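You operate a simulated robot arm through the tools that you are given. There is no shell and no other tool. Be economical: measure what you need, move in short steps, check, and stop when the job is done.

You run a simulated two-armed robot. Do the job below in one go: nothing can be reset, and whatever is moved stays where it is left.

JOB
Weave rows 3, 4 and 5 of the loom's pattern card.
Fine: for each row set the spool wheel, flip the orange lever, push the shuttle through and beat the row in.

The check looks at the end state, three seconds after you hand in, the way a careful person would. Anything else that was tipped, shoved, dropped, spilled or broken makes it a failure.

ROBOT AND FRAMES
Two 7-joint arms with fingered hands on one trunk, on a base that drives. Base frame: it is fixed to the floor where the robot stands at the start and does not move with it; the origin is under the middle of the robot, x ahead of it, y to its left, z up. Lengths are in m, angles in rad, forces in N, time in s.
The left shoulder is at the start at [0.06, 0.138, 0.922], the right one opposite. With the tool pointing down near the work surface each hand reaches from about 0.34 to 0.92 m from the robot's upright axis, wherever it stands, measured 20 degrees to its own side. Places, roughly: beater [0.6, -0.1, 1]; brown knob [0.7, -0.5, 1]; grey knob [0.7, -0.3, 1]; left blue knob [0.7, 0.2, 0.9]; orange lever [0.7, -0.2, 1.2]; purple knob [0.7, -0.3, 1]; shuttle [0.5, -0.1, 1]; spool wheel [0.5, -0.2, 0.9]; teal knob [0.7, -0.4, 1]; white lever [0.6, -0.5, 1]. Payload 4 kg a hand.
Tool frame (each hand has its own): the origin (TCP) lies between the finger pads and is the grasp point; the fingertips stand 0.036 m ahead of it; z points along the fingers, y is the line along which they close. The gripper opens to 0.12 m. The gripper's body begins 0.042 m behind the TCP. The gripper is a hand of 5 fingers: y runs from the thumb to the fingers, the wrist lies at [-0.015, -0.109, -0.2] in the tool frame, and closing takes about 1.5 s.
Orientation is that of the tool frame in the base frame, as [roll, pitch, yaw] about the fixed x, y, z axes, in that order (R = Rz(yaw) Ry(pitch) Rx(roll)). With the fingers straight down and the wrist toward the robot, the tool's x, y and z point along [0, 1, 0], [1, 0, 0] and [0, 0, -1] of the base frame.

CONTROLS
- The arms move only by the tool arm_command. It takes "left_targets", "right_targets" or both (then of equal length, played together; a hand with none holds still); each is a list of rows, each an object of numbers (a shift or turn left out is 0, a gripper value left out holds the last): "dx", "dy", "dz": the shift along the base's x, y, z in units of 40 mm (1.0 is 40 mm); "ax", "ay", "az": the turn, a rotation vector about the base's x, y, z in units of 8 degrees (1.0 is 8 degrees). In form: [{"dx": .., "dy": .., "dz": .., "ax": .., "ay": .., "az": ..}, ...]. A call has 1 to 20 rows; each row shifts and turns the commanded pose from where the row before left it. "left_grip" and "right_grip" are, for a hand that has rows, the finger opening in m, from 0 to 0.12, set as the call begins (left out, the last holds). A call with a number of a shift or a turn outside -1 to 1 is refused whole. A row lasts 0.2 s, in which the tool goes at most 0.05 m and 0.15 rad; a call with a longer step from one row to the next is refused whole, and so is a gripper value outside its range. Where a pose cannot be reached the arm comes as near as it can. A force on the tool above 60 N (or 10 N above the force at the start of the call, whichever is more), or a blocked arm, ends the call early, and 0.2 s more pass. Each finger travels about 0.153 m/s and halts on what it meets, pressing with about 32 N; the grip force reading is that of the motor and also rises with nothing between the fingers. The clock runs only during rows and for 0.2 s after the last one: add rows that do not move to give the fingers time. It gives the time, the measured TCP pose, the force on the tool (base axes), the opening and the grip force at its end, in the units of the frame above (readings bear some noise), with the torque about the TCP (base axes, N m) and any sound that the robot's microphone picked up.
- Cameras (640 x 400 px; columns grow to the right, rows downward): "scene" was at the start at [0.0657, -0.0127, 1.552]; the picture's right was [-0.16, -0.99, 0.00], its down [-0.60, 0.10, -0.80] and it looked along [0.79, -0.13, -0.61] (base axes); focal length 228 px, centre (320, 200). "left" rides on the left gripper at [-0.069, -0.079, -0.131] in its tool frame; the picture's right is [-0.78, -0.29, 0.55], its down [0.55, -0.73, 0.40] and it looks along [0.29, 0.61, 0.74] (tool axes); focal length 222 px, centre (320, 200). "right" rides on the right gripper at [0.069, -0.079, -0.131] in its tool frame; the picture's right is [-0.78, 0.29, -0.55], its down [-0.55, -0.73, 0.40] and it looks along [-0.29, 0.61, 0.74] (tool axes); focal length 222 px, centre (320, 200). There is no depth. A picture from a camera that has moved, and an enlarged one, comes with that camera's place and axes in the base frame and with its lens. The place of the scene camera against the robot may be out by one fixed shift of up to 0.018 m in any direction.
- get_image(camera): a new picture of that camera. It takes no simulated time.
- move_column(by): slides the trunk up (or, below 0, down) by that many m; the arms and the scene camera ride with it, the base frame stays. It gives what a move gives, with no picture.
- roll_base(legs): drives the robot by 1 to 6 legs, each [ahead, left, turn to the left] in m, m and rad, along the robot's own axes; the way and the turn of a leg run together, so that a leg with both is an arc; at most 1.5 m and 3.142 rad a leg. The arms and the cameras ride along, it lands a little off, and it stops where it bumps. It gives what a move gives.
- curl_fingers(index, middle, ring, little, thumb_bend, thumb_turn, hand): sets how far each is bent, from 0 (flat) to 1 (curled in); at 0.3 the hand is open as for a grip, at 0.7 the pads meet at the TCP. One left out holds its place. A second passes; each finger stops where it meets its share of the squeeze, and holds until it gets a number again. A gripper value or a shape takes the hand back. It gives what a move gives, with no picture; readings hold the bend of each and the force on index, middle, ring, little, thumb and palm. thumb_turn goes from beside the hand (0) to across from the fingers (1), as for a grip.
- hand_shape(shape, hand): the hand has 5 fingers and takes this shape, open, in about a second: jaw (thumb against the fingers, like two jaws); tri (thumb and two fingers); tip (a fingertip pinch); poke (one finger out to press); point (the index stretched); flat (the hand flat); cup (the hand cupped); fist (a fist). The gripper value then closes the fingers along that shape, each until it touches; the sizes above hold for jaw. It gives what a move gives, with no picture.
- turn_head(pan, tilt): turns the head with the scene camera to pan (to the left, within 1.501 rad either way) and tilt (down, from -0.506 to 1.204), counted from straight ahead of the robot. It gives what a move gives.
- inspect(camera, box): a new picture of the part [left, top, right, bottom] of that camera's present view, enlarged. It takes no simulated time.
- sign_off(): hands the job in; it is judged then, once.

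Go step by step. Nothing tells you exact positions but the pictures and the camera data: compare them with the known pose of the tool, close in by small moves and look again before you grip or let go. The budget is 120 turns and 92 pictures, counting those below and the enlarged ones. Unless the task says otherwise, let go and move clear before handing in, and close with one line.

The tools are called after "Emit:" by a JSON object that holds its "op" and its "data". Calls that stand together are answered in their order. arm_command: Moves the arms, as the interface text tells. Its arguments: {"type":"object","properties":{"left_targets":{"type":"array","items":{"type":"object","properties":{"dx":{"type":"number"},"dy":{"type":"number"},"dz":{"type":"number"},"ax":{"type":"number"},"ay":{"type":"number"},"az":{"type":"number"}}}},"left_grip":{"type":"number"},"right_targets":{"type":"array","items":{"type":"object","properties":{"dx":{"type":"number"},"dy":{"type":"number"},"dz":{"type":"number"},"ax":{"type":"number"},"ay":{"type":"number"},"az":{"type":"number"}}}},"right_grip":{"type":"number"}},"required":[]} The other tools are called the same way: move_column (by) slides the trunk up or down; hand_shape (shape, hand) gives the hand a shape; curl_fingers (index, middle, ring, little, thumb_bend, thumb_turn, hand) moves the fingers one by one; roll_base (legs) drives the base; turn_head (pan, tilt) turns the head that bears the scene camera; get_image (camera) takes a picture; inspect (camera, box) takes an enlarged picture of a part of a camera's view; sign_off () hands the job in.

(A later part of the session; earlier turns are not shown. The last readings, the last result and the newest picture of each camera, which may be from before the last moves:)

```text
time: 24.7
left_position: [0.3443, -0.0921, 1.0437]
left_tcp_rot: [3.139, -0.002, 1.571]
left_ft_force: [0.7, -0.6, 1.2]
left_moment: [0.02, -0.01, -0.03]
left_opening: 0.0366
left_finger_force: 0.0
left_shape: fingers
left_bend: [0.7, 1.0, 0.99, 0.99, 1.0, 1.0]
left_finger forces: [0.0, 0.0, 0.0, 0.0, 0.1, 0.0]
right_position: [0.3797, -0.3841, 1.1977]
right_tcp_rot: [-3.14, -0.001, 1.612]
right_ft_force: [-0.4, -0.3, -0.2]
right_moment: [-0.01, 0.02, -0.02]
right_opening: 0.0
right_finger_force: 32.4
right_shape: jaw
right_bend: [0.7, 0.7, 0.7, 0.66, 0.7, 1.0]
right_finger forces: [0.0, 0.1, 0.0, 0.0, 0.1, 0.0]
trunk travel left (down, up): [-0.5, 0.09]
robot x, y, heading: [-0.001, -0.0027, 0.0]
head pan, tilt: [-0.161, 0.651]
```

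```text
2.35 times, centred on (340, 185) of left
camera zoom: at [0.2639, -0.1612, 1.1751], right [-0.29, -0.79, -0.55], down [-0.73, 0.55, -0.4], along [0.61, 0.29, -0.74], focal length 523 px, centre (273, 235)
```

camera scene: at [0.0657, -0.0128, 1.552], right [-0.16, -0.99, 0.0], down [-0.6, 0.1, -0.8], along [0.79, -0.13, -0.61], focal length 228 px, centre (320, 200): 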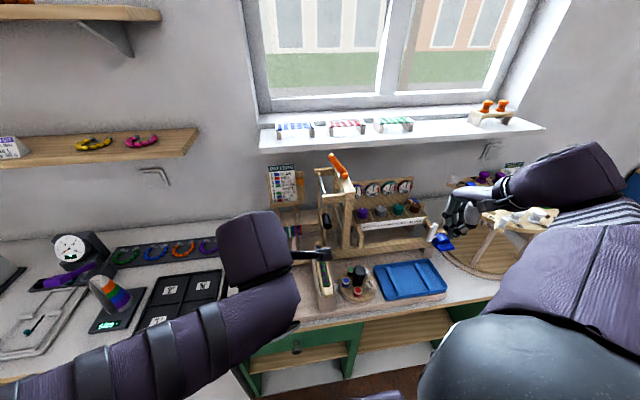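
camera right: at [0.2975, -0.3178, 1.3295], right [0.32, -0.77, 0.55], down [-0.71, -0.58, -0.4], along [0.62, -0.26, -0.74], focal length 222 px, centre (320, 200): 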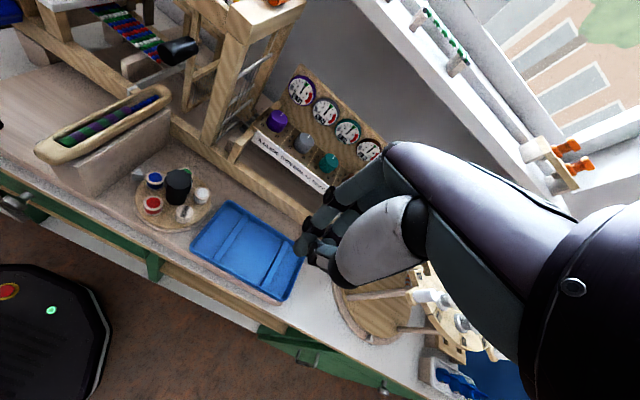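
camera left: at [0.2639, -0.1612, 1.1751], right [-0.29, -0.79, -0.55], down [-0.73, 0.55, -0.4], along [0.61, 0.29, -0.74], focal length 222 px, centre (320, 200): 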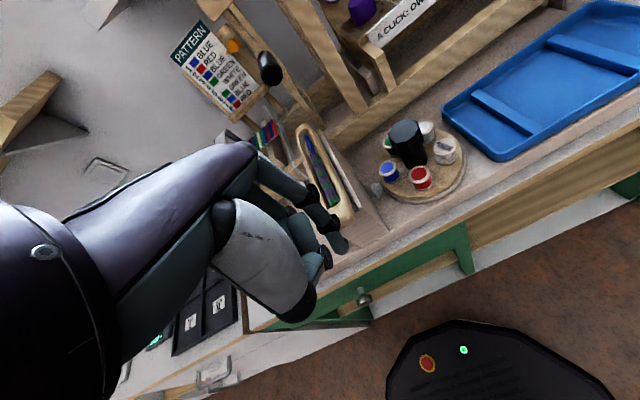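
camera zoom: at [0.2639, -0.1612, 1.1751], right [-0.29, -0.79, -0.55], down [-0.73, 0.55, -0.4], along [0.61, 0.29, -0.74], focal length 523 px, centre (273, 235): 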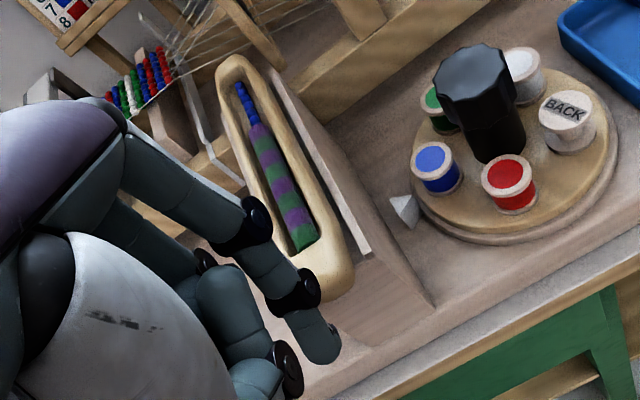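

Emit:
{"op": "arm_command", "data": {"left_targets": [{"dz": -0.65}, {"dz": -0.65}, {}, {"dx": 0.4}, {"dx": 0.4}, {"dx": 0.4}, {}]}}

Emit:
{"op": "inspect", "data": {"camera": "left", "box": [240, 100, 440, 270]}}

Emit:
{"op": "inspect", "data": {"camera": "right", "box": [0, 20, 240, 220]}}

```text
time: 26.3
left_position: [0.3928, -0.091, 0.9926]
left_tcp_rot: [3.142, 0.001, 1.571]
left_ft_force: [-0.7, -0.9, 0.2]
left_moment: [-0.02, 0.0, -0.02]
left_opening: 0.0368
left_finger_force: 0.3
left_shape: fingers
left_bend: [0.7, 1.0, 0.99, 0.99, 1.0, 1.0]
left_finger forces: [0.9, 0.1, 0.0, 0.1, 0.0, 0.0]
right_position: [0.3804, -0.3855, 1.1976]
right_tcp_rot: [3.139, 0.0, 1.613]
right_ft_force: [0.2, 1.1, 0.2]
right_moment: [-0.04, 0.01, -0.03]
right_opening: 0.0
right_finger_force: 32.2
right_shape: jaw
right_bend: [0.7, 0.7, 0.7, 0.66, 0.7, 1.0]
right_finger forces: [0.0, 0.0, 0.0, 0.1, 0.1, 0.0]
trunk travel left (down, up): [-0.5, 0.09]
robot x, y, heading: [-0.0013, 0.0024, -0.002]
head pan, tilt: [-0.161, 0.651]
```

```text
2.35 times, centred on (340, 185) of left
camera zoom: at [0.3119, -0.161, 1.1237], right [-0.29, -0.78, -0.55], down [-0.73, 0.55, -0.4], along [0.61, 0.29, -0.74], focal length 523 px, centre (273, 235)
```

zoom: 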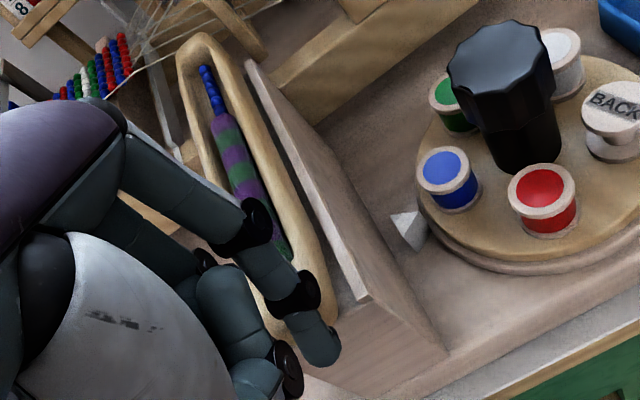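

```text
2.00 times, centred on (120, 120) of right
camera zoom: at [0.2976, -0.3182, 1.3294], right [0.32, -0.77, 0.55], down [-0.71, -0.58, -0.4], along [0.62, -0.26, -0.74], focal length 444 px, centre (720, 360)
```

zoom: 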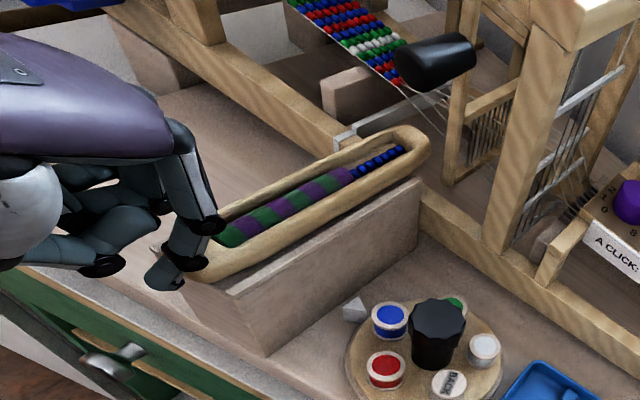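

Emit:
{"op": "arm_command", "data": {"left_targets": [{"dx": 0.4}, {"dx": 0.4}, {"dx": 0.4}, {"dx": 0.4}, {}]}}

Emit:
{"op": "inspect", "data": {"camera": "right", "box": [0, 0, 240, 200]}}

```text
time: 27.5
left_position: [0.4562, -0.0903, 0.9932]
left_tcp_rot: [-3.141, -0.001, 1.571]
left_ft_force: [-2.3, -1.5, 2.8]
left_moment: [-0.04, 0.02, -0.03]
left_opening: 0.036
left_finger_force: 1.2
left_shape: fingers
left_bend: [0.7, 1.0, 0.99, 0.99, 1.0, 1.0]
left_finger forces: [2.7, 0.1, 0.0, 0.0, 0.1, 0.0]
right_position: [0.3789, -0.3857, 1.1985]
right_tcp_rot: [-3.141, 0.001, 1.612]
right_ft_force: [0.7, 0.2, 0.3]
right_moment: [-0.01, -0.01, 0.01]
right_opening: 0.0003
right_finger_force: 31.8
right_shape: jaw
right_bend: [0.7, 0.7, 0.7, 0.66, 0.7, 1.0]
right_finger forces: [0.0, 0.0, 0.1, 0.1, 0.0, 0.0]
trunk travel left (down, up): [-0.5, 0.09]
robot x, y, heading: [0.0006, 0.0002, -0.0]
head pan, tilt: [-0.161, 0.651]
```

```text
2.00 times, centred on (120, 100) of right
camera zoom: at [0.2974, -0.3183, 1.3294], right [0.32, -0.77, 0.55], down [-0.71, -0.58, -0.4], along [0.62, -0.26, -0.74], focal length 444 px, centre (720, 400)
```

zoom: 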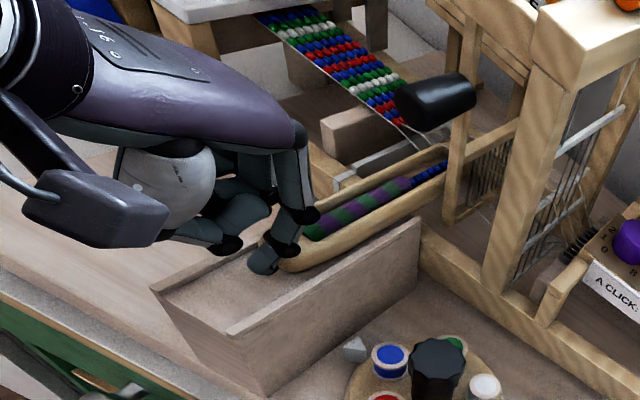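

Emit:
{"op": "arm_command", "data": {"left_targets": [{"dx": 0.4, "ay": -0.3}, {"dx": 0.4, "ay": -0.3}, {"dx": 0.4, "ay": -0.3}, {}]}}

Emit:
{"op": "inspect", "data": {"camera": "right", "box": [0, 0, 240, 200]}}

Emit:
{"op": "inspect", "data": {"camera": "left", "box": [170, 0, 470, 260]}}

```text
time: 28.5
left_position: [0.5036, -0.0904, 0.9924]
left_tcp_rot: [3.017, 0.001, 1.57]
left_ft_force: [-5.7, -1.2, 3.2]
left_moment: [-0.02, 0.16, -0.05]
left_opening: 0.0343
left_finger_force: 3.2
left_shape: fingers
left_bend: [0.7, 1.0, 0.99, 0.99, 1.0, 1.0]
left_finger forces: [6.2, 0.1, 0.0, 0.0, 0.0, 0.0]
right_position: [0.3788, -0.3839, 1.1983]
right_tcp_rot: [-3.141, 0.0, 1.613]
right_ft_force: [-0.5, -0.3, -0.1]
right_moment: [0.01, 0.0, 0.01]
right_opening: 0.0
right_finger_force: 32.0
right_shape: jaw
right_bend: [0.7, 0.7, 0.7, 0.66, 0.7, 1.0]
right_finger forces: [0.0, 0.1, 0.0, 0.0, 0.1, 0.1]
trunk travel left (down, up): [-0.5, 0.09]
robot x, y, heading: [0.0014, -0.0012, 0.003]
head pan, tilt: [-0.161, 0.651]
```

```text
2.00 times, centred on (120, 100) of right
camera zoom: at [0.297, -0.3183, 1.3295], right [0.32, -0.77, 0.55], down [-0.71, -0.58, -0.4], along [0.62, -0.26, -0.74], focal length 444 px, centre (720, 400)
```

zoom: 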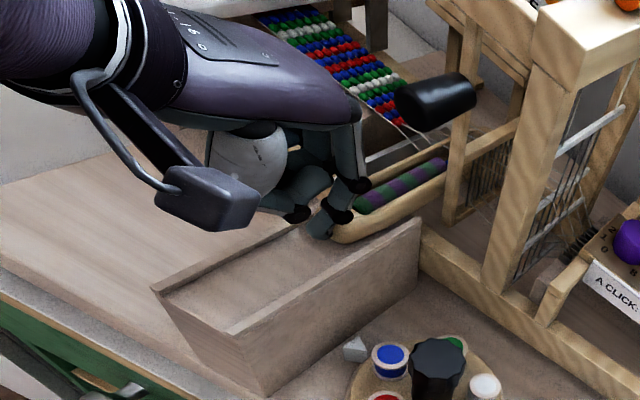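

```text
1.54 times, centred on (320, 130) of left
camera zoom: at [0.4077, -0.161, 1.1126], right [-0.22, -0.78, -0.58], down [-0.68, 0.55, -0.49], along [0.7, 0.29, -0.65], focal length 342 px, centre (320, 308)
```

zoom: 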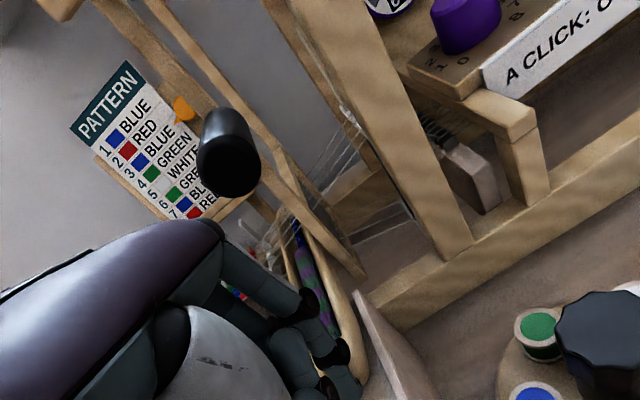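

Emit:
{"op": "arm_command", "data": {"left_targets": [{"ay": -0.9, "dz": 0.05}, {"ay": -0.9, "dz": -0.05}, {"dx": 0.3, "ay": -0.8, "dy": 0.1}, {"dx": 0.4, "ay": -0.3, "dy": 0.1}, {"dx": 0.4}, {}]}}

Emit:
{"op": "inspect", "data": {"camera": "right", "box": [0, 0, 240, 200]}}

Emit:
{"op": "inspect", "data": {"camera": "left", "box": [170, 0, 470, 260]}}

```text
time: 29.9
left_position: [0.5461, -0.0851, 0.997]
left_tcp_rot: [2.601, 0.004, 1.57]
left_ft_force: [-7.9, -4.1, 40.3]
left_moment: [-0.47, 0.25, -0.09]
left_opening: 0.0308
left_finger_force: 20.1
left_shape: fingers
left_bend: [0.71, 1.0, 0.99, 0.99, 1.0, 1.0]
left_finger forces: [40.5, 0.1, 0.0, 0.0, 0.0, 0.1]
right_position: [0.3772, -0.3855, 1.1998]
right_tcp_rot: [3.136, -0.001, 1.613]
right_ft_force: [0.1, -0.1, -0.1]
right_moment: [-0.03, -0.02, 0.01]
right_opening: 0.0001
right_finger_force: 32.0
right_shape: jaw
right_bend: [0.7, 0.7, 0.7, 0.66, 0.7, 1.0]
right_finger forces: [0.0, 0.0, 0.0, 0.1, 0.2, 0.1]
trunk travel left (down, up): [-0.5, 0.09]
robot x, y, heading: [-0.0026, 0.0024, -0.001]
head pan, tilt: [-0.161, 0.651]
```

```text
2.00 times, centred on (120, 100) of right
camera zoom: at [0.2944, -0.3182, 1.3306], right [0.32, -0.77, 0.55], down [-0.71, -0.58, -0.4], along [0.63, -0.26, -0.73], focal length 444 px, centre (720, 400)
```

zoom: 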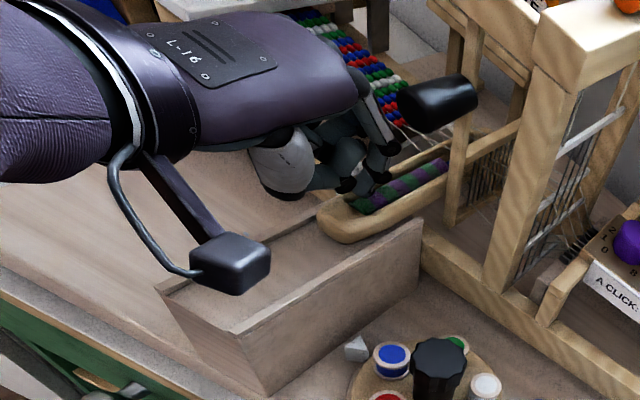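

```text
1.54 times, centred on (320, 130) of left
camera zoom: at [0.4109, -0.1545, 1.0701], right [0.03, -0.79, -0.62], down [-0.42, 0.55, -0.72], along [0.91, 0.28, -0.32], focal length 342 px, centre (320, 308)
```

zoom: 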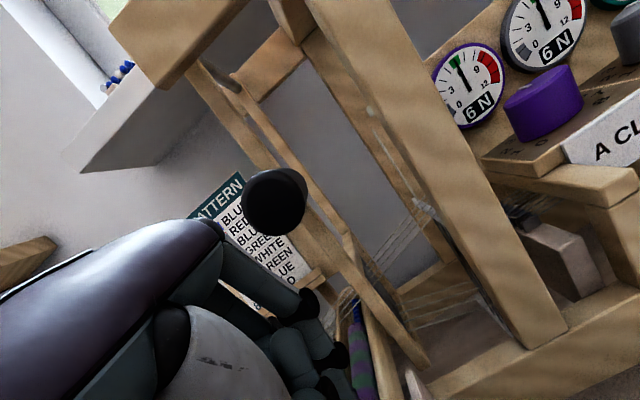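

The fingertip slipped over the shuttle's end. I lift, go back behind it at this tilt and push again a little lower.

Emit:
{"op": "arm_command", "data": {"left_targets": [{"dz": 0.6, "dx": -0.4}, {"dz": 0.3, "dx": -0.8}, {"dx": -0.8, "dy": -0.15}, {"dx": -0.6}, {"dz": -0.6}, {"dz": -0.65}, {}]}}

Emit:
{"op": "inspect", "data": {"camera": "right", "box": [0, 0, 240, 200]}}

Emit:
{"op": "inspect", "data": {"camera": "left", "box": [220, 60, 470, 260]}}

```text
time: 31.5
left_position: [0.4443, -0.0899, 0.9777]
left_tcp_rot: [2.61, 0.001, 1.57]
left_ft_force: [-1.7, -0.6, 0.9]
left_moment: [0.02, 0.0, -0.04]
left_opening: 0.0365
left_finger_force: 0.5
left_shape: fingers
left_bend: [0.7, 1.0, 0.99, 0.99, 1.0, 1.0]
left_finger forces: [1.8, 0.1, 0.1, 0.1, 0.0, 0.0]
right_position: [0.3799, -0.3853, 1.198]
right_tcp_rot: [3.141, -0.001, 1.613]
right_ft_force: [-0.2, -0.2, -0.3]
right_moment: [0.01, 0.02, 0.01]
right_opening: 0.0
right_finger_force: 31.6
right_shape: jaw
right_bend: [0.7, 0.7, 0.7, 0.66, 0.7, 1.0]
right_finger forces: [0.0, 0.0, 0.0, 0.0, 0.1, 0.0]
trunk travel left (down, up): [-0.5, 0.09]
robot x, y, heading: [-0.0016, 0.0059, -0.0]
head pan, tilt: [-0.161, 0.651]
```

```text
2.00 times, centred on (120, 100) of right
camera zoom: at [0.2974, -0.3182, 1.3295], right [0.32, -0.77, 0.55], down [-0.71, -0.58, -0.4], along [0.62, -0.26, -0.74], focal length 444 px, centre (720, 400)
```

zoom: 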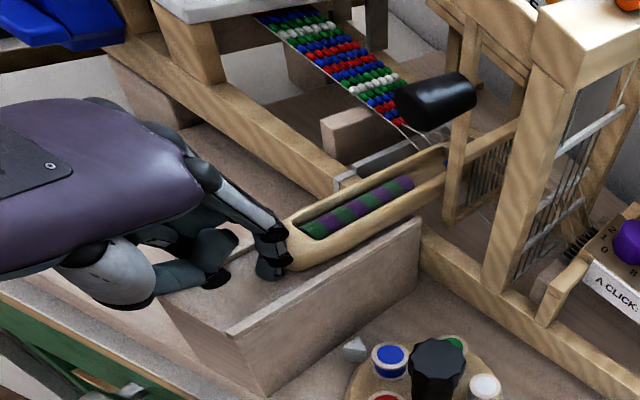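

```text
2.00 times, centred on (345, 160) of left
camera zoom: at [0.3088, -0.1597, 1.0509], right [0.03, -0.79, -0.62], down [-0.43, 0.55, -0.71], along [0.9, 0.29, -0.33], focal length 444 px, centre (270, 280)
```

zoom: 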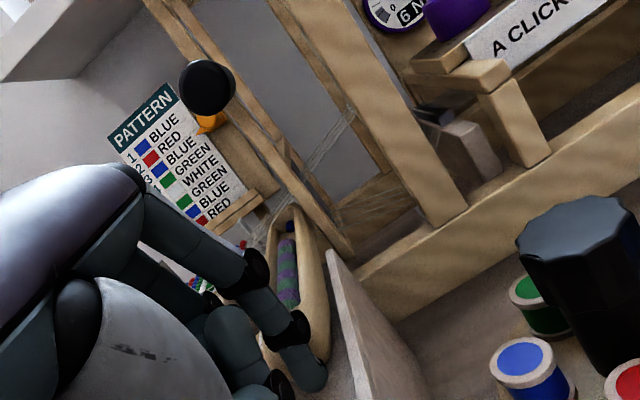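

Emit:
{"op": "arm_command", "data": {"left_targets": [{"dx": 0.4}, {"dx": 0.4}, {"dx": 0.4}, {"dx": 0.4}, {"dx": 0.4}, {}]}}

Emit:
{"op": "inspect", "data": {"camera": "right", "box": [0, 0, 240, 200]}}

Emit:
{"op": "inspect", "data": {"camera": "left", "box": [220, 60, 470, 260]}}

```text
time: 32.9
left_position: [0.5154, -0.0952, 0.9838]
left_tcp_rot: [2.603, 0.004, 1.558]
left_ft_force: [-50.3, -13.9, 25.9]
left_moment: [-0.49, 0.91, -0.1]
left_opening: 0.0297
left_finger_force: 33.8
left_shape: fingers
left_bend: [0.73, 1.0, 0.99, 0.99, 1.0, 1.0]
left_finger forces: [66.9, 0.0, 0.0, 0.1, 0.1, 0.0]
right_position: [0.3725, -0.386, 1.1998]
right_tcp_rot: [3.137, 0.001, 1.611]
right_ft_force: [0.6, 0.8, 0.0]
right_moment: [0.01, 0.01, -0.02]
right_opening: 0.0001
right_finger_force: 32.2
right_shape: jaw
right_bend: [0.7, 0.7, 0.7, 0.66, 0.7, 1.0]
right_finger forces: [0.0, 0.0, 0.1, 0.0, 0.1, 0.0]
trunk travel left (down, up): [-0.5, 0.09]
robot x, y, heading: [-0.0003, 0.0023, -0.002]
head pan, tilt: [-0.161, 0.651]
```

```text
2.00 times, centred on (120, 100) of right
camera zoom: at [0.2904, -0.3193, 1.331], right [0.32, -0.77, 0.55], down [-0.71, -0.58, -0.4], along [0.63, -0.26, -0.73], focal length 444 px, centre (720, 400)
```

zoom: 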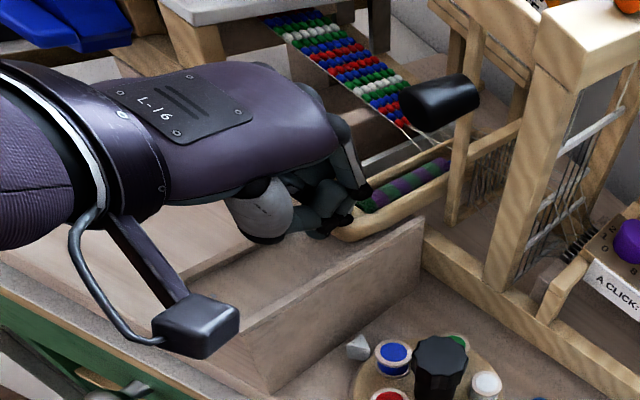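

```text
2.00 times, centred on (345, 160) of left
camera zoom: at [0.3797, -0.1637, 1.0559], right [0.02, -0.79, -0.62], down [-0.42, 0.55, -0.72], along [0.91, 0.27, -0.32], focal length 444 px, centre (270, 280)
```

zoom: 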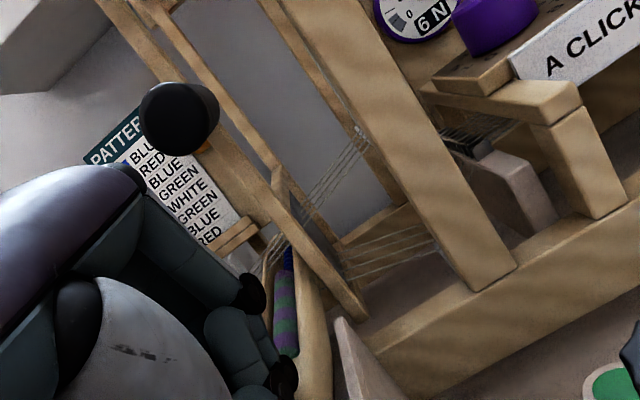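

The shuttle stopped hard, about 0.11 m in. I ease off and look at the shed.

Emit:
{"op": "arm_command", "data": {"left_targets": [{"dx": -0.6}, {"dx": -0.7, "dz": 0.3}, {"dx": -0.7, "dz": 0.5}, {"dx": -0.5, "dz": 0.8, "dy": 0.5}, {"dz": 0.9, "dy": 0.8}, {"dz": 0.9, "dy": 0.8}, {}]}}

Emit:
{"op": "inspect", "data": {"camera": "scene", "box": [240, 150, 440, 320]}}

Emit:
{"op": "inspect", "data": {"camera": "right", "box": [40, 0, 240, 160]}}

```text
time: 34.5
left_position: [0.4593, -0.0337, 1.0908]
left_tcp_rot: [2.612, 0.001, 1.572]
left_ft_force: [0.1, 0.6, 0.2]
left_moment: [-0.03, 0.03, 0.01]
left_opening: 0.0369
left_finger_force: 0.1
left_shape: fingers
left_bend: [0.7, 1.0, 0.99, 0.99, 1.0, 1.0]
left_finger forces: [0.1, 0.0, 0.0, 0.0, 0.0, 0.0]
left hand out of reach, approached as far as the arm can: row 4, 5, 6
right_position: [0.3792, -0.3873, 1.1977]
right_tcp_rot: [-3.141, -0.002, 1.612]
right_ft_force: [-0.5, 0.1, -0.5]
right_moment: [0.01, 0.02, -0.01]
right_opening: 0.0
right_finger_force: 32.2
right_shape: jaw
right_bend: [0.7, 0.7, 0.7, 0.66, 0.7, 1.0]
right_finger forces: [0.0, 0.0, 0.0, 0.0, 0.1, 0.0]
trunk travel left (down, up): [-0.5, 0.09]
robot x, y, heading: [0.0029, 0.0004, -0.003]
head pan, tilt: [-0.161, 0.651]
```

```text
2.35 times, centred on (340, 235) of scene
camera zoom: at [0.0655, -0.0143, 1.552], right [-0.16, -0.99, 0.0], down [-0.6, 0.1, -0.8], along [0.79, -0.13, -0.61], focal length 538 px, centre (273, 118)
```

zoom: 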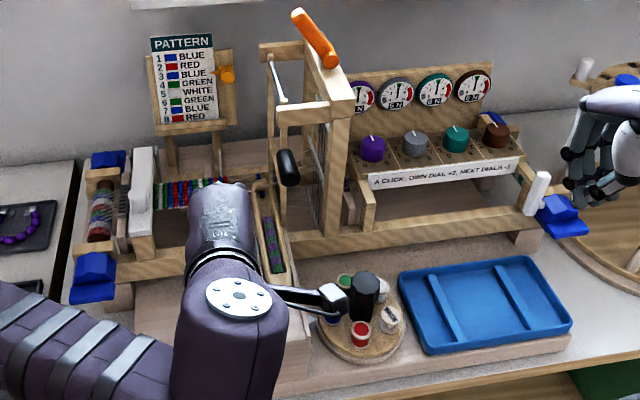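

```text
2.50 times, centred on (140, 80) of right
camera zoom: at [0.2975, -0.3196, 1.329], right [0.32, -0.77, 0.55], down [-0.71, -0.58, -0.4], along [0.62, -0.26, -0.74], focal length 555 px, centre (770, 500)
```

zoom: 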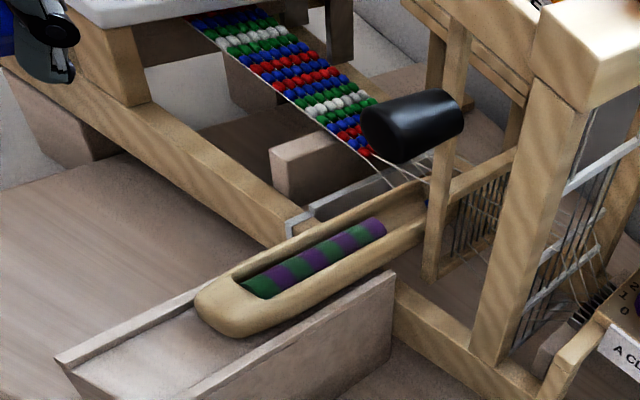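

Emit:
{"op": "arm_command", "data": {"left_targets": [{"dy": 0.8, "az": -0.9, "dz": 0.5}, {"dy": 0.8, "az": -0.9, "dz": 0.5}, {"dy": 0.8, "az": -0.9, "dz": 0.5}, {"dy": 0.8, "az": -0.9}, {"dy": 0.8, "az": -0.9}, {}]}}

Emit:
{"op": "get_image", "data": {"camera": "left"}}

```text
time: 35.9
left_position: [0.4793, 0.1181, 1.1585]
left_tcp_rot: [2.611, 0.0, 0.94]
left_ft_force: [-0.3, 1.0, 0.6]
left_moment: [0.0, -0.01, -0.01]
left_opening: 0.0368
left_finger_force: 0.1
left_shape: fingers
left_bend: [0.7, 1.0, 0.99, 0.99, 1.0, 1.0]
left_finger forces: [0.0, 0.1, 0.0, 0.0, 0.1, 0.0]
left hand out of reach, approached as far as the arm can: row 1, 2
right_position: [0.379, -0.3861, 1.1976]
right_tcp_rot: [3.141, 0.0, 1.612]
right_ft_force: [0.3, 0.0, 0.1]
right_moment: [0.02, -0.01, -0.01]
right_opening: 0.0
right_finger_force: 32.1
right_shape: jaw
right_bend: [0.7, 0.7, 0.7, 0.66, 0.7, 1.0]
right_finger forces: [0.1, 0.0, 0.0, 0.0, 0.0, 0.0]
trunk travel left (down, up): [-0.5, 0.09]
robot x, y, heading: [-0.0006, 0.0006, -0.002]
head pan, tilt: [-0.161, 0.651]
```

```text
44 pictures are left
camera left: at [0.3284, 0.1409, 1.2317], right [-0.44, -0.65, -0.62], down [-0.03, 0.7, -0.71], along [0.9, -0.3, -0.33], focal length 222 px, centre (320, 200)
```

left: 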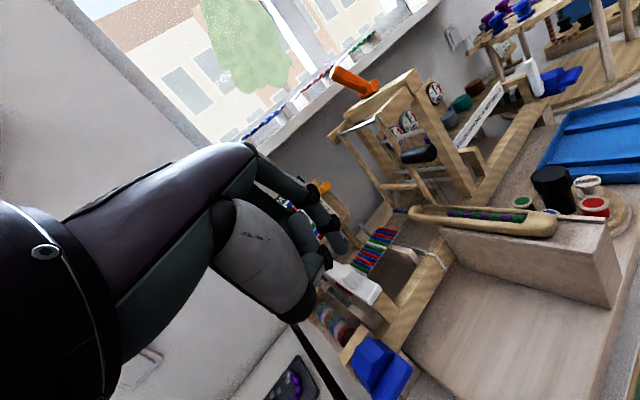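

Emit:
{"op": "inspect", "data": {"camera": "left", "box": [330, 100, 490, 300]}}

```text
2.00 times, centred on (410, 200) of left
camera zoom: at [0.3284, 0.1409, 1.2317], right [-0.44, -0.65, -0.62], down [-0.03, 0.7, -0.71], along [0.9, -0.3, -0.33], focal length 444 px, centre (140, 200)
```

zoom: 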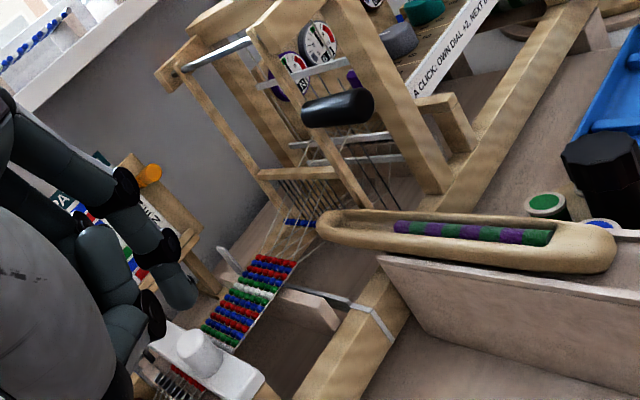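

A blue row is now on the warp beside the reed, so the throw counted. Next is the beat: I tilt the right hand forward with the index out and bring it beside the handle.

Emit:
{"op": "hand_shape", "data": {"hand": "right", "shape": "poke"}}

Emit:
{"op": "curl_fingers", "data": {"hand": "right", "middle": 1.0, "index": 0.45}}

Emit:
{"op": "arm_command", "data": {"left_targets": [{"dy": 0.5}, {"dy": 0.5}, {"dx": -0.5, "dy": 0.3}, {"dx": -0.5}, {}, {}, {}, {}, {}], "right_targets": [{"dx": 0.31, "dy": 0.5, "dz": -0.31, "ay": -0.9}, {"dx": 0.31, "dy": 0.5, "dz": -0.31, "ay": -0.9}, {"dx": 0.31, "dy": 0.5, "dz": -0.31, "ay": -0.9}, {"dx": 0.31, "dy": 0.5, "dz": -0.31, "ay": -0.9}, {"dx": 0.31, "dy": 0.5, "dz": -0.31, "ay": -0.9}, {"dx": 0.31, "dy": 0.5, "dz": -0.31, "ay": -0.9}, {"dx": 0.31, "dy": 0.5, "dz": -0.31, "ay": -0.9}, {"dx": 0.31, "dy": 0.5, "dz": -0.31, "ay": -0.9}, {}]}}

Emit:
{"op": "get_image", "data": {"camera": "right"}}

```text
time: 36.8
left_position: [0.4781, 0.1195, 1.1591]
left_tcp_rot: [2.611, 0.0, 0.942]
left_ft_force: [-0.3, 0.1, -0.2]
left_moment: [0.0, 0.05, 0.02]
left_opening: 0.0365
left_finger_force: 0.1
left_shape: fingers
left_bend: [0.7, 1.0, 0.99, 0.99, 1.0, 1.0]
left_finger forces: [0.0, 0.0, 0.1, 0.0, 0.1, 0.0]
right_position: [0.3788, -0.3854, 1.1976]
right_tcp_rot: [3.14, 0.001, 1.613]
right_ft_force: [0.8, 0.7, -0.6]
right_moment: [0.0, 0.0, 0.01]
right_opening: 0.0001
right_finger_force: 0.0
right_shape: poke
right_bend: [0.7, 0.7, 0.99, 0.99, 1.0, 1.0]
right_finger forces: [0.0, 0.0, 0.0, 0.1, 0.0, 0.0]
trunk travel left (down, up): [-0.5, 0.09]
robot x, y, heading: [0.0014, -0.0007, -0.003]
head pan, tilt: [-0.161, 0.651]
```

```text
time: 37.8
left_position: [0.4787, 0.1179, 1.1576]
left_tcp_rot: [2.611, 0.0, 0.944]
left_ft_force: [-0.3, 0.1, 0.1]
left_moment: [-0.03, 0.03, 0.02]
left_opening: 0.0366
left_finger_force: 0.0
left_shape: fingers
left_bend: [0.7, 1.0, 0.99, 0.99, 1.0, 1.0]
left_finger forces: [0.0, 0.0, 0.1, 0.0, 0.1, 0.0]
right_position: [0.3798, -0.3856, 1.197]
right_tcp_rot: [-3.141, 0.0, 1.612]
right_ft_force: [-0.6, -0.7, 0.3]
right_moment: [-0.02, 0.0, 0.01]
right_opening: 0.0537
right_finger_force: 0.0
right_shape: fingers
right_bend: [0.45, 1.0, 0.99, 0.99, 1.0, 1.0]
right_finger forces: [0.1, 0.1, 0.0, 0.1, 0.0, 0.0]
trunk travel left (down, up): [-0.5, 0.09]
robot x, y, heading: [-0.0033, -0.0015, 0.001]
head pan, tilt: [-0.161, 0.651]
```

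```text
time: 40.0
left_position: [0.4521, 0.1743, 1.1642]
left_tcp_rot: [2.612, 0.001, 0.942]
left_ft_force: [-1.1, -0.5, 0.1]
left_moment: [-0.01, -0.03, -0.03]
left_opening: 0.0363
left_finger_force: 0.1
left_shape: fingers
left_bend: [0.7, 1.0, 0.99, 0.99, 1.0, 1.0]
left_finger forces: [0.0, 0.0, 0.1, 0.1, 0.1, 0.0]
left hand out of reach, approached as far as the arm can: row 4
right_position: [0.5254, -0.3472, 1.144]
right_tcp_rot: [2.247, 0.036, 1.448]
right_ft_force: [-0.1, 0.1, -0.3]
right_moment: [0.01, 0.0, 0.0]
right_opening: 0.0538
right_finger_force: 0.0
right_shape: fingers
right_bend: [0.45, 1.0, 0.99, 0.99, 1.0, 1.0]
right_finger forces: [0.1, 0.0, 0.1, 0.0, 0.0, 0.0]
right hand out of reach, approached as far as the arm can: row 3, 4, 5, 6, 7, 8
trunk travel left (down, up): [-0.5, 0.09]
robot x, y, heading: [0.0014, 0.0027, -0.001]
head pan, tilt: [-0.161, 0.651]
stopped in row 9 (right hand): the arm was blocked; the commanded pose is now the measured one
```

```text
42 pictures are left
camera right: at [0.3837, -0.2577, 1.163], right [-0.34, -0.73, 0.6], down [-0.22, -0.56, -0.8], along [0.92, -0.4, 0.03], focal length 222 px, centre (320, 200)
```

right: 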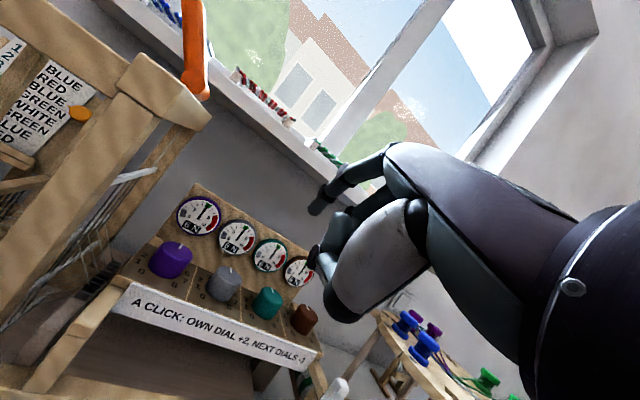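

The 60° tilt is beyond this arm's joints. I use about 33° instead and come level with the handle.

Emit:
{"op": "arm_command", "data": {"right_targets": [{"dx": -0.23, "dy": 0.6, "ay": 0.37, "az": 0.15}, {"dx": -0.23, "dy": 0.6, "ay": 0.37, "az": 0.15}, {"dx": -0.2, "dy": 0.6, "dz": -0.2, "ay": 0.37, "az": 0.15}, {"dx": -0.2, "dy": 0.6, "dz": -0.4, "ay": 0.37, "az": 0.15}, {"dx": -0.2, "dy": 0.6, "dz": -0.4, "ay": 0.37, "az": 0.15}, {"dx": -0.2, "dy": 0.6, "dz": -0.3, "ay": 0.37, "az": 0.15}, {}]}}

Emit:
{"op": "get_image", "data": {"camera": "right"}}

```text
time: 41.6
left_position: [0.4531, 0.1731, 1.1632]
left_tcp_rot: [2.614, -0.001, 0.941]
left_ft_force: [0.0, 0.1, 0.1]
left_moment: [0.01, 0.07, 0.0]
left_opening: 0.0367
left_finger_force: 0.0
left_shape: fingers
left_bend: [0.7, 1.0, 0.99, 0.99, 1.0, 1.0]
left_finger forces: [0.0, 0.0, 0.0, 0.0, 0.0, 0.0]
right_position: [0.5173, -0.2155, 1.1173]
right_tcp_rot: [2.559, 0.052, 1.593]
right_ft_force: [-0.1, 1.0, 1.1]
right_moment: [-0.01, -0.04, 0.01]
right_opening: 0.0537
right_finger_force: 0.0
right_shape: fingers
right_bend: [0.45, 1.0, 0.99, 0.99, 1.0, 1.0]
right_finger forces: [0.0, 0.0, 0.0, 0.0, 0.0, 0.0]
right hand out of reach, approached as far as the arm can: row 1, 2, 3, 4, 5, 6
trunk travel left (down, up): [-0.5, 0.09]
robot x, y, heading: [0.0034, -0.0009, 0.001]
head pan, tilt: [-0.161, 0.651]
```

```text
41 pictures are left
camera right: at [0.3785, -0.145, 1.1799], right [-0.04, -0.75, 0.66], down [-0.38, -0.6, -0.71], along [0.92, -0.28, -0.26], focal length 222 px, centre (320, 200)
```

right: 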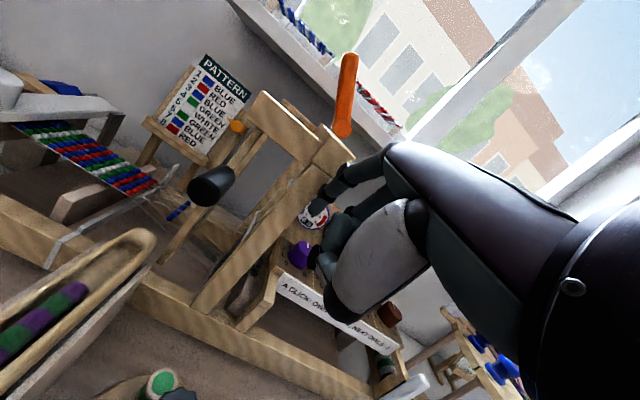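

The arm is cramped this close. I drive the base 0.15 m back so both hands can work with tilted wrists.

Emit:
{"op": "roll_base", "data": {"legs": [[-0.15, 0, 0]]}}

Emit:
{"op": "arm_command", "data": {"right_targets": [{"dx": 0.7, "dy": 0.3, "dz": -0.3}, {"dx": 0.7, "dy": 0.3, "dz": -0.2}, {"dx": 0.7, "dy": 0.2, "dz": -0.2}, {"dx": 0.7, "dy": 0.2}, {}]}}

Emit:
{"op": "get_image", "data": {"camera": "right"}}

```text
time: 43.0
left_position: [0.3015, 0.1732, 1.163]
left_tcp_rot: [2.611, 0.0, 0.942]
left_ft_force: [-0.3, 0.4, 0.1]
left_moment: [0.0, 0.02, -0.01]
left_opening: 0.0366
left_finger_force: 0.1
left_shape: fingers
left_bend: [0.7, 1.0, 0.99, 0.99, 1.0, 1.0]
left_finger forces: [0.1, 0.0, 0.0, 0.1, 0.0, 0.0]
right_position: [0.3675, -0.216, 1.1177]
right_tcp_rot: [2.558, 0.053, 1.592]
right_ft_force: [-0.4, 0.4, 0.6]
right_moment: [0.02, 0.01, 0.01]
right_opening: 0.054
right_finger_force: 0.1
right_shape: fingers
right_bend: [0.45, 1.0, 0.99, 0.99, 1.0, 1.0]
right_finger forces: [0.0, 0.0, 0.1, 0.0, 0.0, 0.0]
trunk travel left (down, up): [-0.5, 0.09]
robot x, y, heading: [-0.1487, 0.0001, -0.001]
head pan, tilt: [-0.161, 0.651]
```

```text
time: 44.2
left_position: [0.303, 0.1757, 1.1623]
left_tcp_rot: [2.615, 0.001, 0.941]
left_ft_force: [-0.1, -0.4, 0.2]
left_moment: [-0.01, 0.01, 0.02]
left_opening: 0.0366
left_finger_force: 0.1
left_shape: fingers
left_bend: [0.7, 1.0, 0.99, 0.99, 1.0, 1.0]
left_finger forces: [0.0, 0.0, 0.0, 0.0, 0.0, 0.0]
right_position: [0.4793, -0.1742, 1.0891]
right_tcp_rot: [2.559, 0.054, 1.591]
right_ft_force: [-0.1, 0.0, 0.2]
right_moment: [-0.02, -0.01, 0.01]
right_opening: 0.0539
right_finger_force: 0.1
right_shape: fingers
right_bend: [0.45, 1.0, 0.99, 0.99, 1.0, 1.0]
right_finger forces: [0.0, 0.1, 0.0, 0.0, 0.0, 0.0]
trunk travel left (down, up): [-0.5, 0.09]
robot x, y, heading: [-0.1508, 0.0007, -0.002]
head pan, tilt: [-0.161, 0.651]
```

```text
40 pictures are left
camera right: at [0.3396, -0.1041, 1.1517], right [-0.04, -0.75, 0.66], down [-0.38, -0.6, -0.71], along [0.92, -0.28, -0.26], focal length 222 px, centre (320, 200)
```

right: 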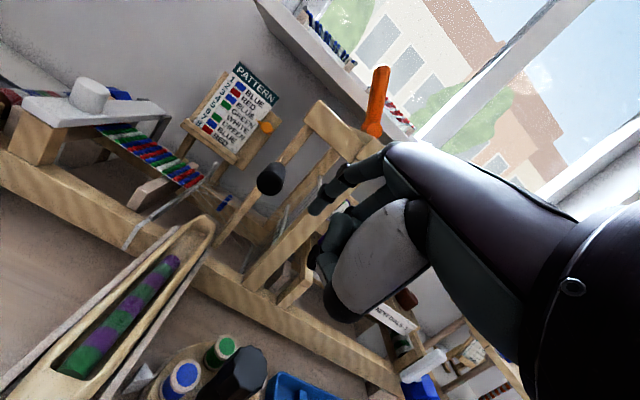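

Emit:
{"op": "arm_command", "data": {"right_targets": [{"dx": 0.5, "dz": -0.3, "dy": 0.1}, {"dx": 0.5, "dz": -0.3, "dy": 0.05}, {"dx": 0.6}, {}]}}

Emit:
{"op": "get_image", "data": {"camera": "right"}}

```text
time: 45.2
left_position: [0.3031, 0.1728, 1.1624]
left_tcp_rot: [2.613, 0.0, 0.94]
left_ft_force: [-0.1, 0.1, -0.3]
left_moment: [0.01, 0.03, 0.0]
left_opening: 0.0369
left_finger_force: 0.0
left_shape: fingers
left_bend: [0.7, 1.0, 0.99, 0.99, 1.0, 1.0]
left_finger forces: [0.0, 0.1, 0.0, 0.0, 0.0, 0.0]
right_position: [0.5456, -0.1696, 1.0654]
right_tcp_rot: [2.56, 0.054, 1.59]
right_ft_force: [0.4, -0.1, 0.3]
right_moment: [0.02, 0.01, 0.0]
right_opening: 0.0538
right_finger_force: 0.0
right_shape: fingers
right_bend: [0.45, 1.0, 0.99, 0.99, 1.0, 1.0]
right_finger forces: [0.0, 0.0, 0.0, 0.0, 0.0, 0.0]
trunk travel left (down, up): [-0.5, 0.09]
robot x, y, heading: [-0.1468, -0.0009, -0.002]
head pan, tilt: [-0.161, 0.651]
```

```text
39 pictures are left
camera right: at [0.4048, -0.099, 1.1274], right [-0.04, -0.75, 0.66], down [-0.38, -0.6, -0.71], along [0.92, -0.28, -0.26], focal length 222 px, centre (320, 200)
```

right: 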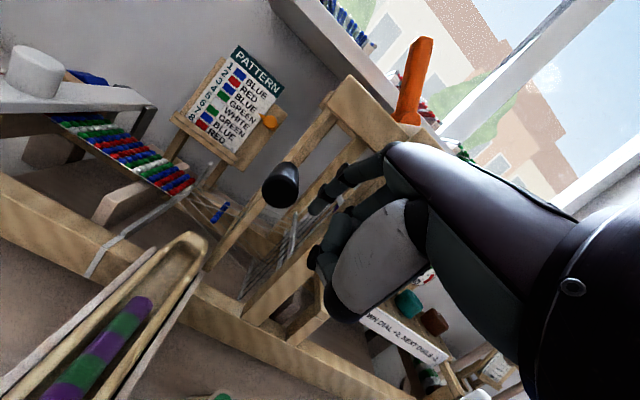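

Finger is beside the handle. I push toward +y to beat.

Emit:
{"op": "arm_command", "data": {"right_targets": [{"dy": 0.3}, {"dy": 0.3}, {"dy": 0.3}, {"dy": 0.3}, {"dy": 0.3}, {}]}}

Emit:
{"op": "get_image", "data": {"camera": "right"}}

```text
time: 46.6
left_position: [0.3018, 0.173, 1.1625]
left_tcp_rot: [2.614, 0.0, 0.94]
left_ft_force: [-0.7, 0.2, 0.7]
left_moment: [-0.04, -0.01, 0.01]
left_opening: 0.0369
left_finger_force: 0.1
left_shape: fingers
left_bend: [0.7, 1.0, 0.99, 0.99, 1.0, 1.0]
left_finger forces: [0.0, 0.0, 0.0, 0.0, 0.0, 0.1]
right_position: [0.5438, -0.1453, 1.0616]
right_tcp_rot: [2.558, 0.053, 1.593]
right_ft_force: [0.2, 0.3, 0.2]
right_moment: [0.02, -0.03, 0.01]
right_opening: 0.0541
right_finger_force: 0.5
right_shape: fingers
right_bend: [0.45, 1.0, 0.99, 0.99, 1.0, 1.0]
right_finger forces: [0.5, 0.0, 0.1, 0.0, 0.0, 0.0]
right hand out of reach, approached as far as the arm can: row 3, 4, 5
trunk travel left (down, up): [-0.5, 0.09]
robot x, y, heading: [-0.1498, 0.0004, 0.004]
head pan, tilt: [-0.161, 0.651]
```

```text
38 pictures are left
camera right: at [0.4036, -0.0746, 1.1247], right [-0.04, -0.75, 0.66], down [-0.38, -0.6, -0.71], along [0.92, -0.28, -0.26], focal length 222 px, centre (320, 200)
```

right: 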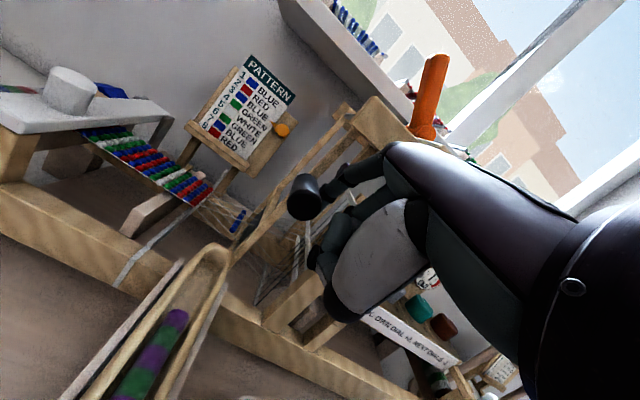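

Emit:
{"op": "arm_command", "data": {"right_targets": [{"dy": 0.2, "az": 0.7}, {"dy": 0.3, "az": 0.7}, {"dy": 0.3, "az": 0.7}, {"dy": 0.3}, {"dy": 0.3}, {}]}}

Emit:
{"op": "get_image", "data": {"camera": "right"}}

```text
time: 47.7
left_position: [0.3026, 0.1685, 1.1642]
left_tcp_rot: [2.614, -0.001, 0.934]
left_ft_force: [-0.3, 0.1, 0.3]
left_moment: [-0.05, 0.03, 0.0]
left_opening: 0.0369
left_finger_force: 0.0
left_shape: fingers
left_bend: [0.7, 1.0, 0.99, 0.99, 1.0, 1.0]
left_finger forces: [0.1, 0.0, 0.1, 0.0, 0.1, 0.0]
right_position: [0.549, -0.1227, 1.0638]
right_tcp_rot: [2.557, 0.066, 1.83]
right_ft_force: [-6.6, -25.4, 8.5]
right_moment: [0.45, -0.52, -1.08]
right_opening: 0.0506
right_finger_force: 14.0
right_shape: fingers
right_bend: [0.48, 1.0, 0.99, 0.99, 1.0, 1.0]
right_finger forces: [27.5, 0.1, 0.1, 0.0, 0.1, 0.0]
trunk travel left (down, up): [-0.5, 0.09]
robot x, y, heading: [-0.1504, 0.0016, -0.004]
head pan, tilt: [-0.161, 0.651]
stopped in row 5 (right hand): the force on the tool passed its limit at 64 N (the readings are from after the stop); the commanded pose is now the measured one
```

```text
37 pictures are left
camera right: at [0.3964, -0.0871, 1.1252], right [0.13, -0.73, 0.67], down [-0.23, -0.68, -0.7], along [0.96, -0.06, -0.26], focal length 222 px, centre (320, 200)
```

right: 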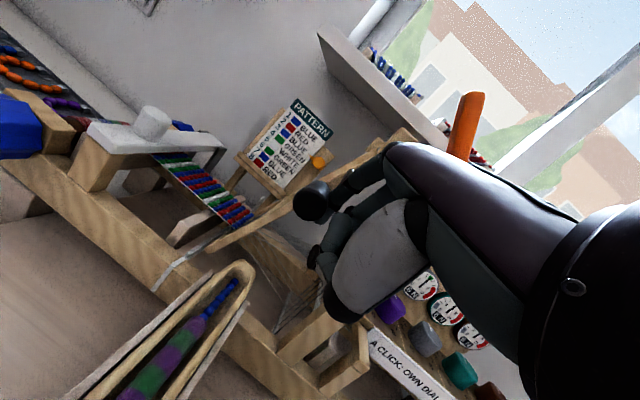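

Emit:
{"op": "inspect", "data": {"camera": "right", "box": [130, 80, 350, 260]}}

```text
2.22 times, centred on (240, 170) of right
camera zoom: at [0.3964, -0.0871, 1.1252], right [0.13, -0.73, 0.67], down [-0.23, -0.68, -0.7], along [0.96, -0.06, -0.26], focal length 494 px, centre (498, 267)
```

zoom: 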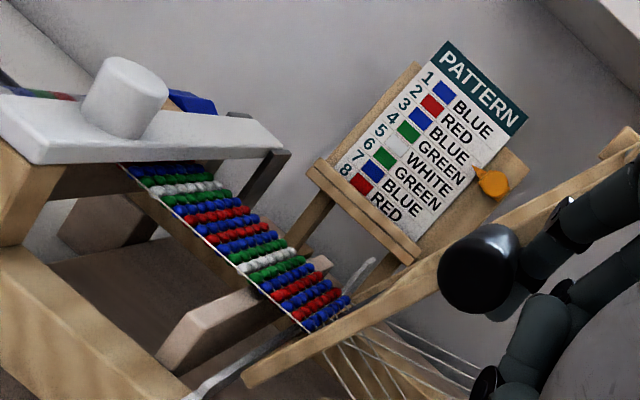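

Row 3 is in: the new row is blue at the fell and the pointer is at row 4 (green). Now I withdraw and bring the right hand upright over the wheel again.

Emit:
{"op": "arm_command", "data": {"right_targets": [{"dx": -0.6, "dy": -0.2}, {"dx": -0.8, "dy": -0.4}, {"dx": -0.8, "dy": -0.4, "az": -0.7}, {"dx": -0.4, "dy": -0.5, "az": -0.7}, {"dy": -0.5, "az": -0.7, "dz": 0.1}, {"ay": 0.84, "dz": 0.1}, {"ay": 0.84}, {"ay": 0.84}, {"ay": 0.84}, {"ay": 0.84}, {}]}}

Emit:
{"op": "hand_shape", "data": {"hand": "right", "shape": "jaw"}}

Emit:
{"op": "get_image", "data": {"camera": "scene"}}

```text
time: 50.1
left_position: [0.3037, 0.1701, 1.1627]
left_tcp_rot: [2.614, 0.0, 0.938]
left_ft_force: [0.6, 0.7, 0.4]
left_moment: [-0.01, 0.0, -0.02]
left_opening: 0.0365
left_finger_force: 0.0
left_shape: fingers
left_bend: [0.7, 1.0, 0.99, 0.99, 1.0, 1.0]
left_finger forces: [0.1, 0.1, 0.0, 0.0, 0.1, 0.0]
right_position: [0.4439, -0.195, 1.07]
right_tcp_rot: [-3.134, 0.06, 1.591]
right_ft_force: [-0.5, -0.6, -0.4]
right_moment: [0.01, -0.02, 0.0]
right_opening: 0.0539
right_finger_force: 0.0
right_shape: fingers
right_bend: [0.45, 1.0, 0.99, 0.99, 1.0, 1.0]
right_finger forces: [0.0, 0.0, 0.0, 0.0, 0.0, 0.0]
trunk travel left (down, up): [-0.5, 0.09]
robot x, y, heading: [-0.1535, -0.0004, 0.001]
head pan, tilt: [-0.161, 0.651]
```

```text
time: 51.0
left_position: [0.3035, 0.1705, 1.1626]
left_tcp_rot: [2.615, 0.0, 0.936]
left_ft_force: [0.5, 0.5, -0.5]
left_moment: [0.03, 0.0, 0.01]
left_opening: 0.0367
left_finger_force: 0.0
left_shape: fingers
left_bend: [0.7, 1.0, 0.99, 0.99, 1.0, 1.0]
left_finger forces: [0.0, 0.0, 0.0, 0.1, 0.1, 0.0]
right_position: [0.4452, -0.1946, 1.0704]
right_tcp_rot: [-3.134, 0.062, 1.592]
right_ft_force: [-0.3, 0.5, -0.3]
right_moment: [0.0, 0.02, -0.02]
right_opening: 0.1199
right_finger_force: 0.1
right_shape: jaw
right_bend: [0.3, 0.3, 0.3, 0.3, 0.3, 0.97]
right_finger forces: [0.0, 0.0, 0.0, 0.0, 0.0, 0.0]
trunk travel left (down, up): [-0.5, 0.09]
robot x, y, heading: [-0.1478, -0.0025, -0.007]
head pan, tilt: [-0.161, 0.651]
```

```text
35 pictures are left
camera scene: at [-0.0841, -0.014, 1.552], right [-0.16, -0.99, 0.0], down [-0.6, 0.1, -0.8], along [0.78, -0.13, -0.61], focal length 228 px, centre (320, 200)
```

scene: 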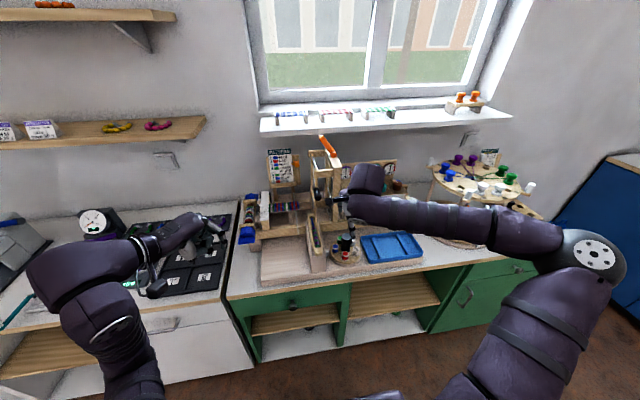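

Emit:
{"op": "arm_command", "data": {"right_targets": [{"ax": 0.43}, {"dx": 0.115, "dy": -0.06, "dz": -0.18, "az": -0.86}, {"dx": 0.115, "dy": -0.06, "dz": -0.18, "az": -0.86}, {"dx": 0.115, "dy": -0.06, "dz": -0.18, "az": -0.86}, {"dx": 0.115, "dy": -0.06, "dz": -0.18, "az": -0.86}, {"dx": 0.115, "dy": -0.06, "dz": -0.18, "az": -0.86}, {"dx": 0.115, "dy": -0.06, "dz": -0.18, "az": -0.86}, {"dx": 0.115, "dy": -0.06, "dz": -0.18, "az": -0.86}, {}]}}

Emit:
{"op": "get_image", "data": {"camera": "right"}}

```text
time: 53.0
left_position: [0.3045, 0.1732, 1.1633]
left_tcp_rot: [2.613, 0.0, 0.937]
left_ft_force: [0.4, 0.0, -1.1]
left_moment: [-0.01, 0.01, 0.0]
left_opening: 0.0368
left_finger_force: 0.0
left_shape: fingers
left_bend: [0.7, 1.0, 0.99, 0.99, 1.0, 1.0]
left_finger forces: [0.1, 0.1, 0.0, 0.0, 0.0, 0.0]
right_position: [0.4524, -0.2389, 1.0144]
right_tcp_rot: [-3.137, -0.001, 0.809]
right_ft_force: [0.0, 0.2, -0.3]
right_moment: [-0.04, 0.02, 0.01]
right_opening: 0.1199
right_finger_force: 0.1
right_shape: jaw
right_bend: [0.3, 0.3, 0.3, 0.3, 0.3, 0.97]
right_finger forces: [0.1, 0.0, 0.1, 0.0, 0.1, 0.0]
right hand out of reach, approached as far as the arm can: row 5, 6, 7, 8
trunk travel left (down, up): [-0.5, 0.09]
robot x, y, heading: [-0.1535, -0.0048, -0.007]
head pan, tilt: [-0.161, 0.651]
```

```text
34 pictures are left
camera right: at [0.4434, -0.1336, 1.1474], right [-0.33, -0.77, 0.55], down [-0.91, 0.11, -0.39], along [0.24, -0.63, -0.74], focal length 222 px, centre (320, 200)
```

right: 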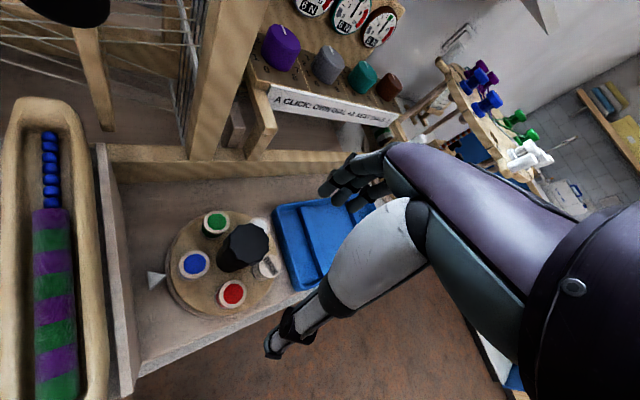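

Emit:
{"op": "arm_command", "data": {"right_targets": [{"az": 0.87}, {"az": 0.87}, {"az": 0.87}, {}]}}

```text
time: 54.0
left_position: [0.3032, 0.171, 1.1629]
left_tcp_rot: [2.613, 0.001, 0.937]
left_ft_force: [0.5, 0.0, -0.6]
left_moment: [0.0, 0.05, -0.04]
left_opening: 0.0367
left_finger_force: 0.1
left_shape: fingers
left_bend: [0.7, 1.0, 0.99, 0.99, 1.0, 1.0]
left_finger forces: [0.1, 0.0, 0.1, 0.0, 0.0, 0.1]
right_position: [0.4526, -0.2378, 1.0155]
right_tcp_rot: [-3.136, -0.001, 1.176]
right_ft_force: [-0.1, 0.2, 0.3]
right_moment: [0.03, -0.03, -0.03]
right_opening: 0.12
right_finger_force: 0.0
right_shape: jaw
right_bend: [0.3, 0.3, 0.3, 0.3, 0.3, 0.97]
right_finger forces: [0.1, 0.0, 0.0, 0.1, 0.0, 0.0]
trunk travel left (down, up): [-0.5, 0.09]
robot x, y, heading: [-0.1494, -0.0024, -0.005]
head pan, tilt: [-0.161, 0.651]
```

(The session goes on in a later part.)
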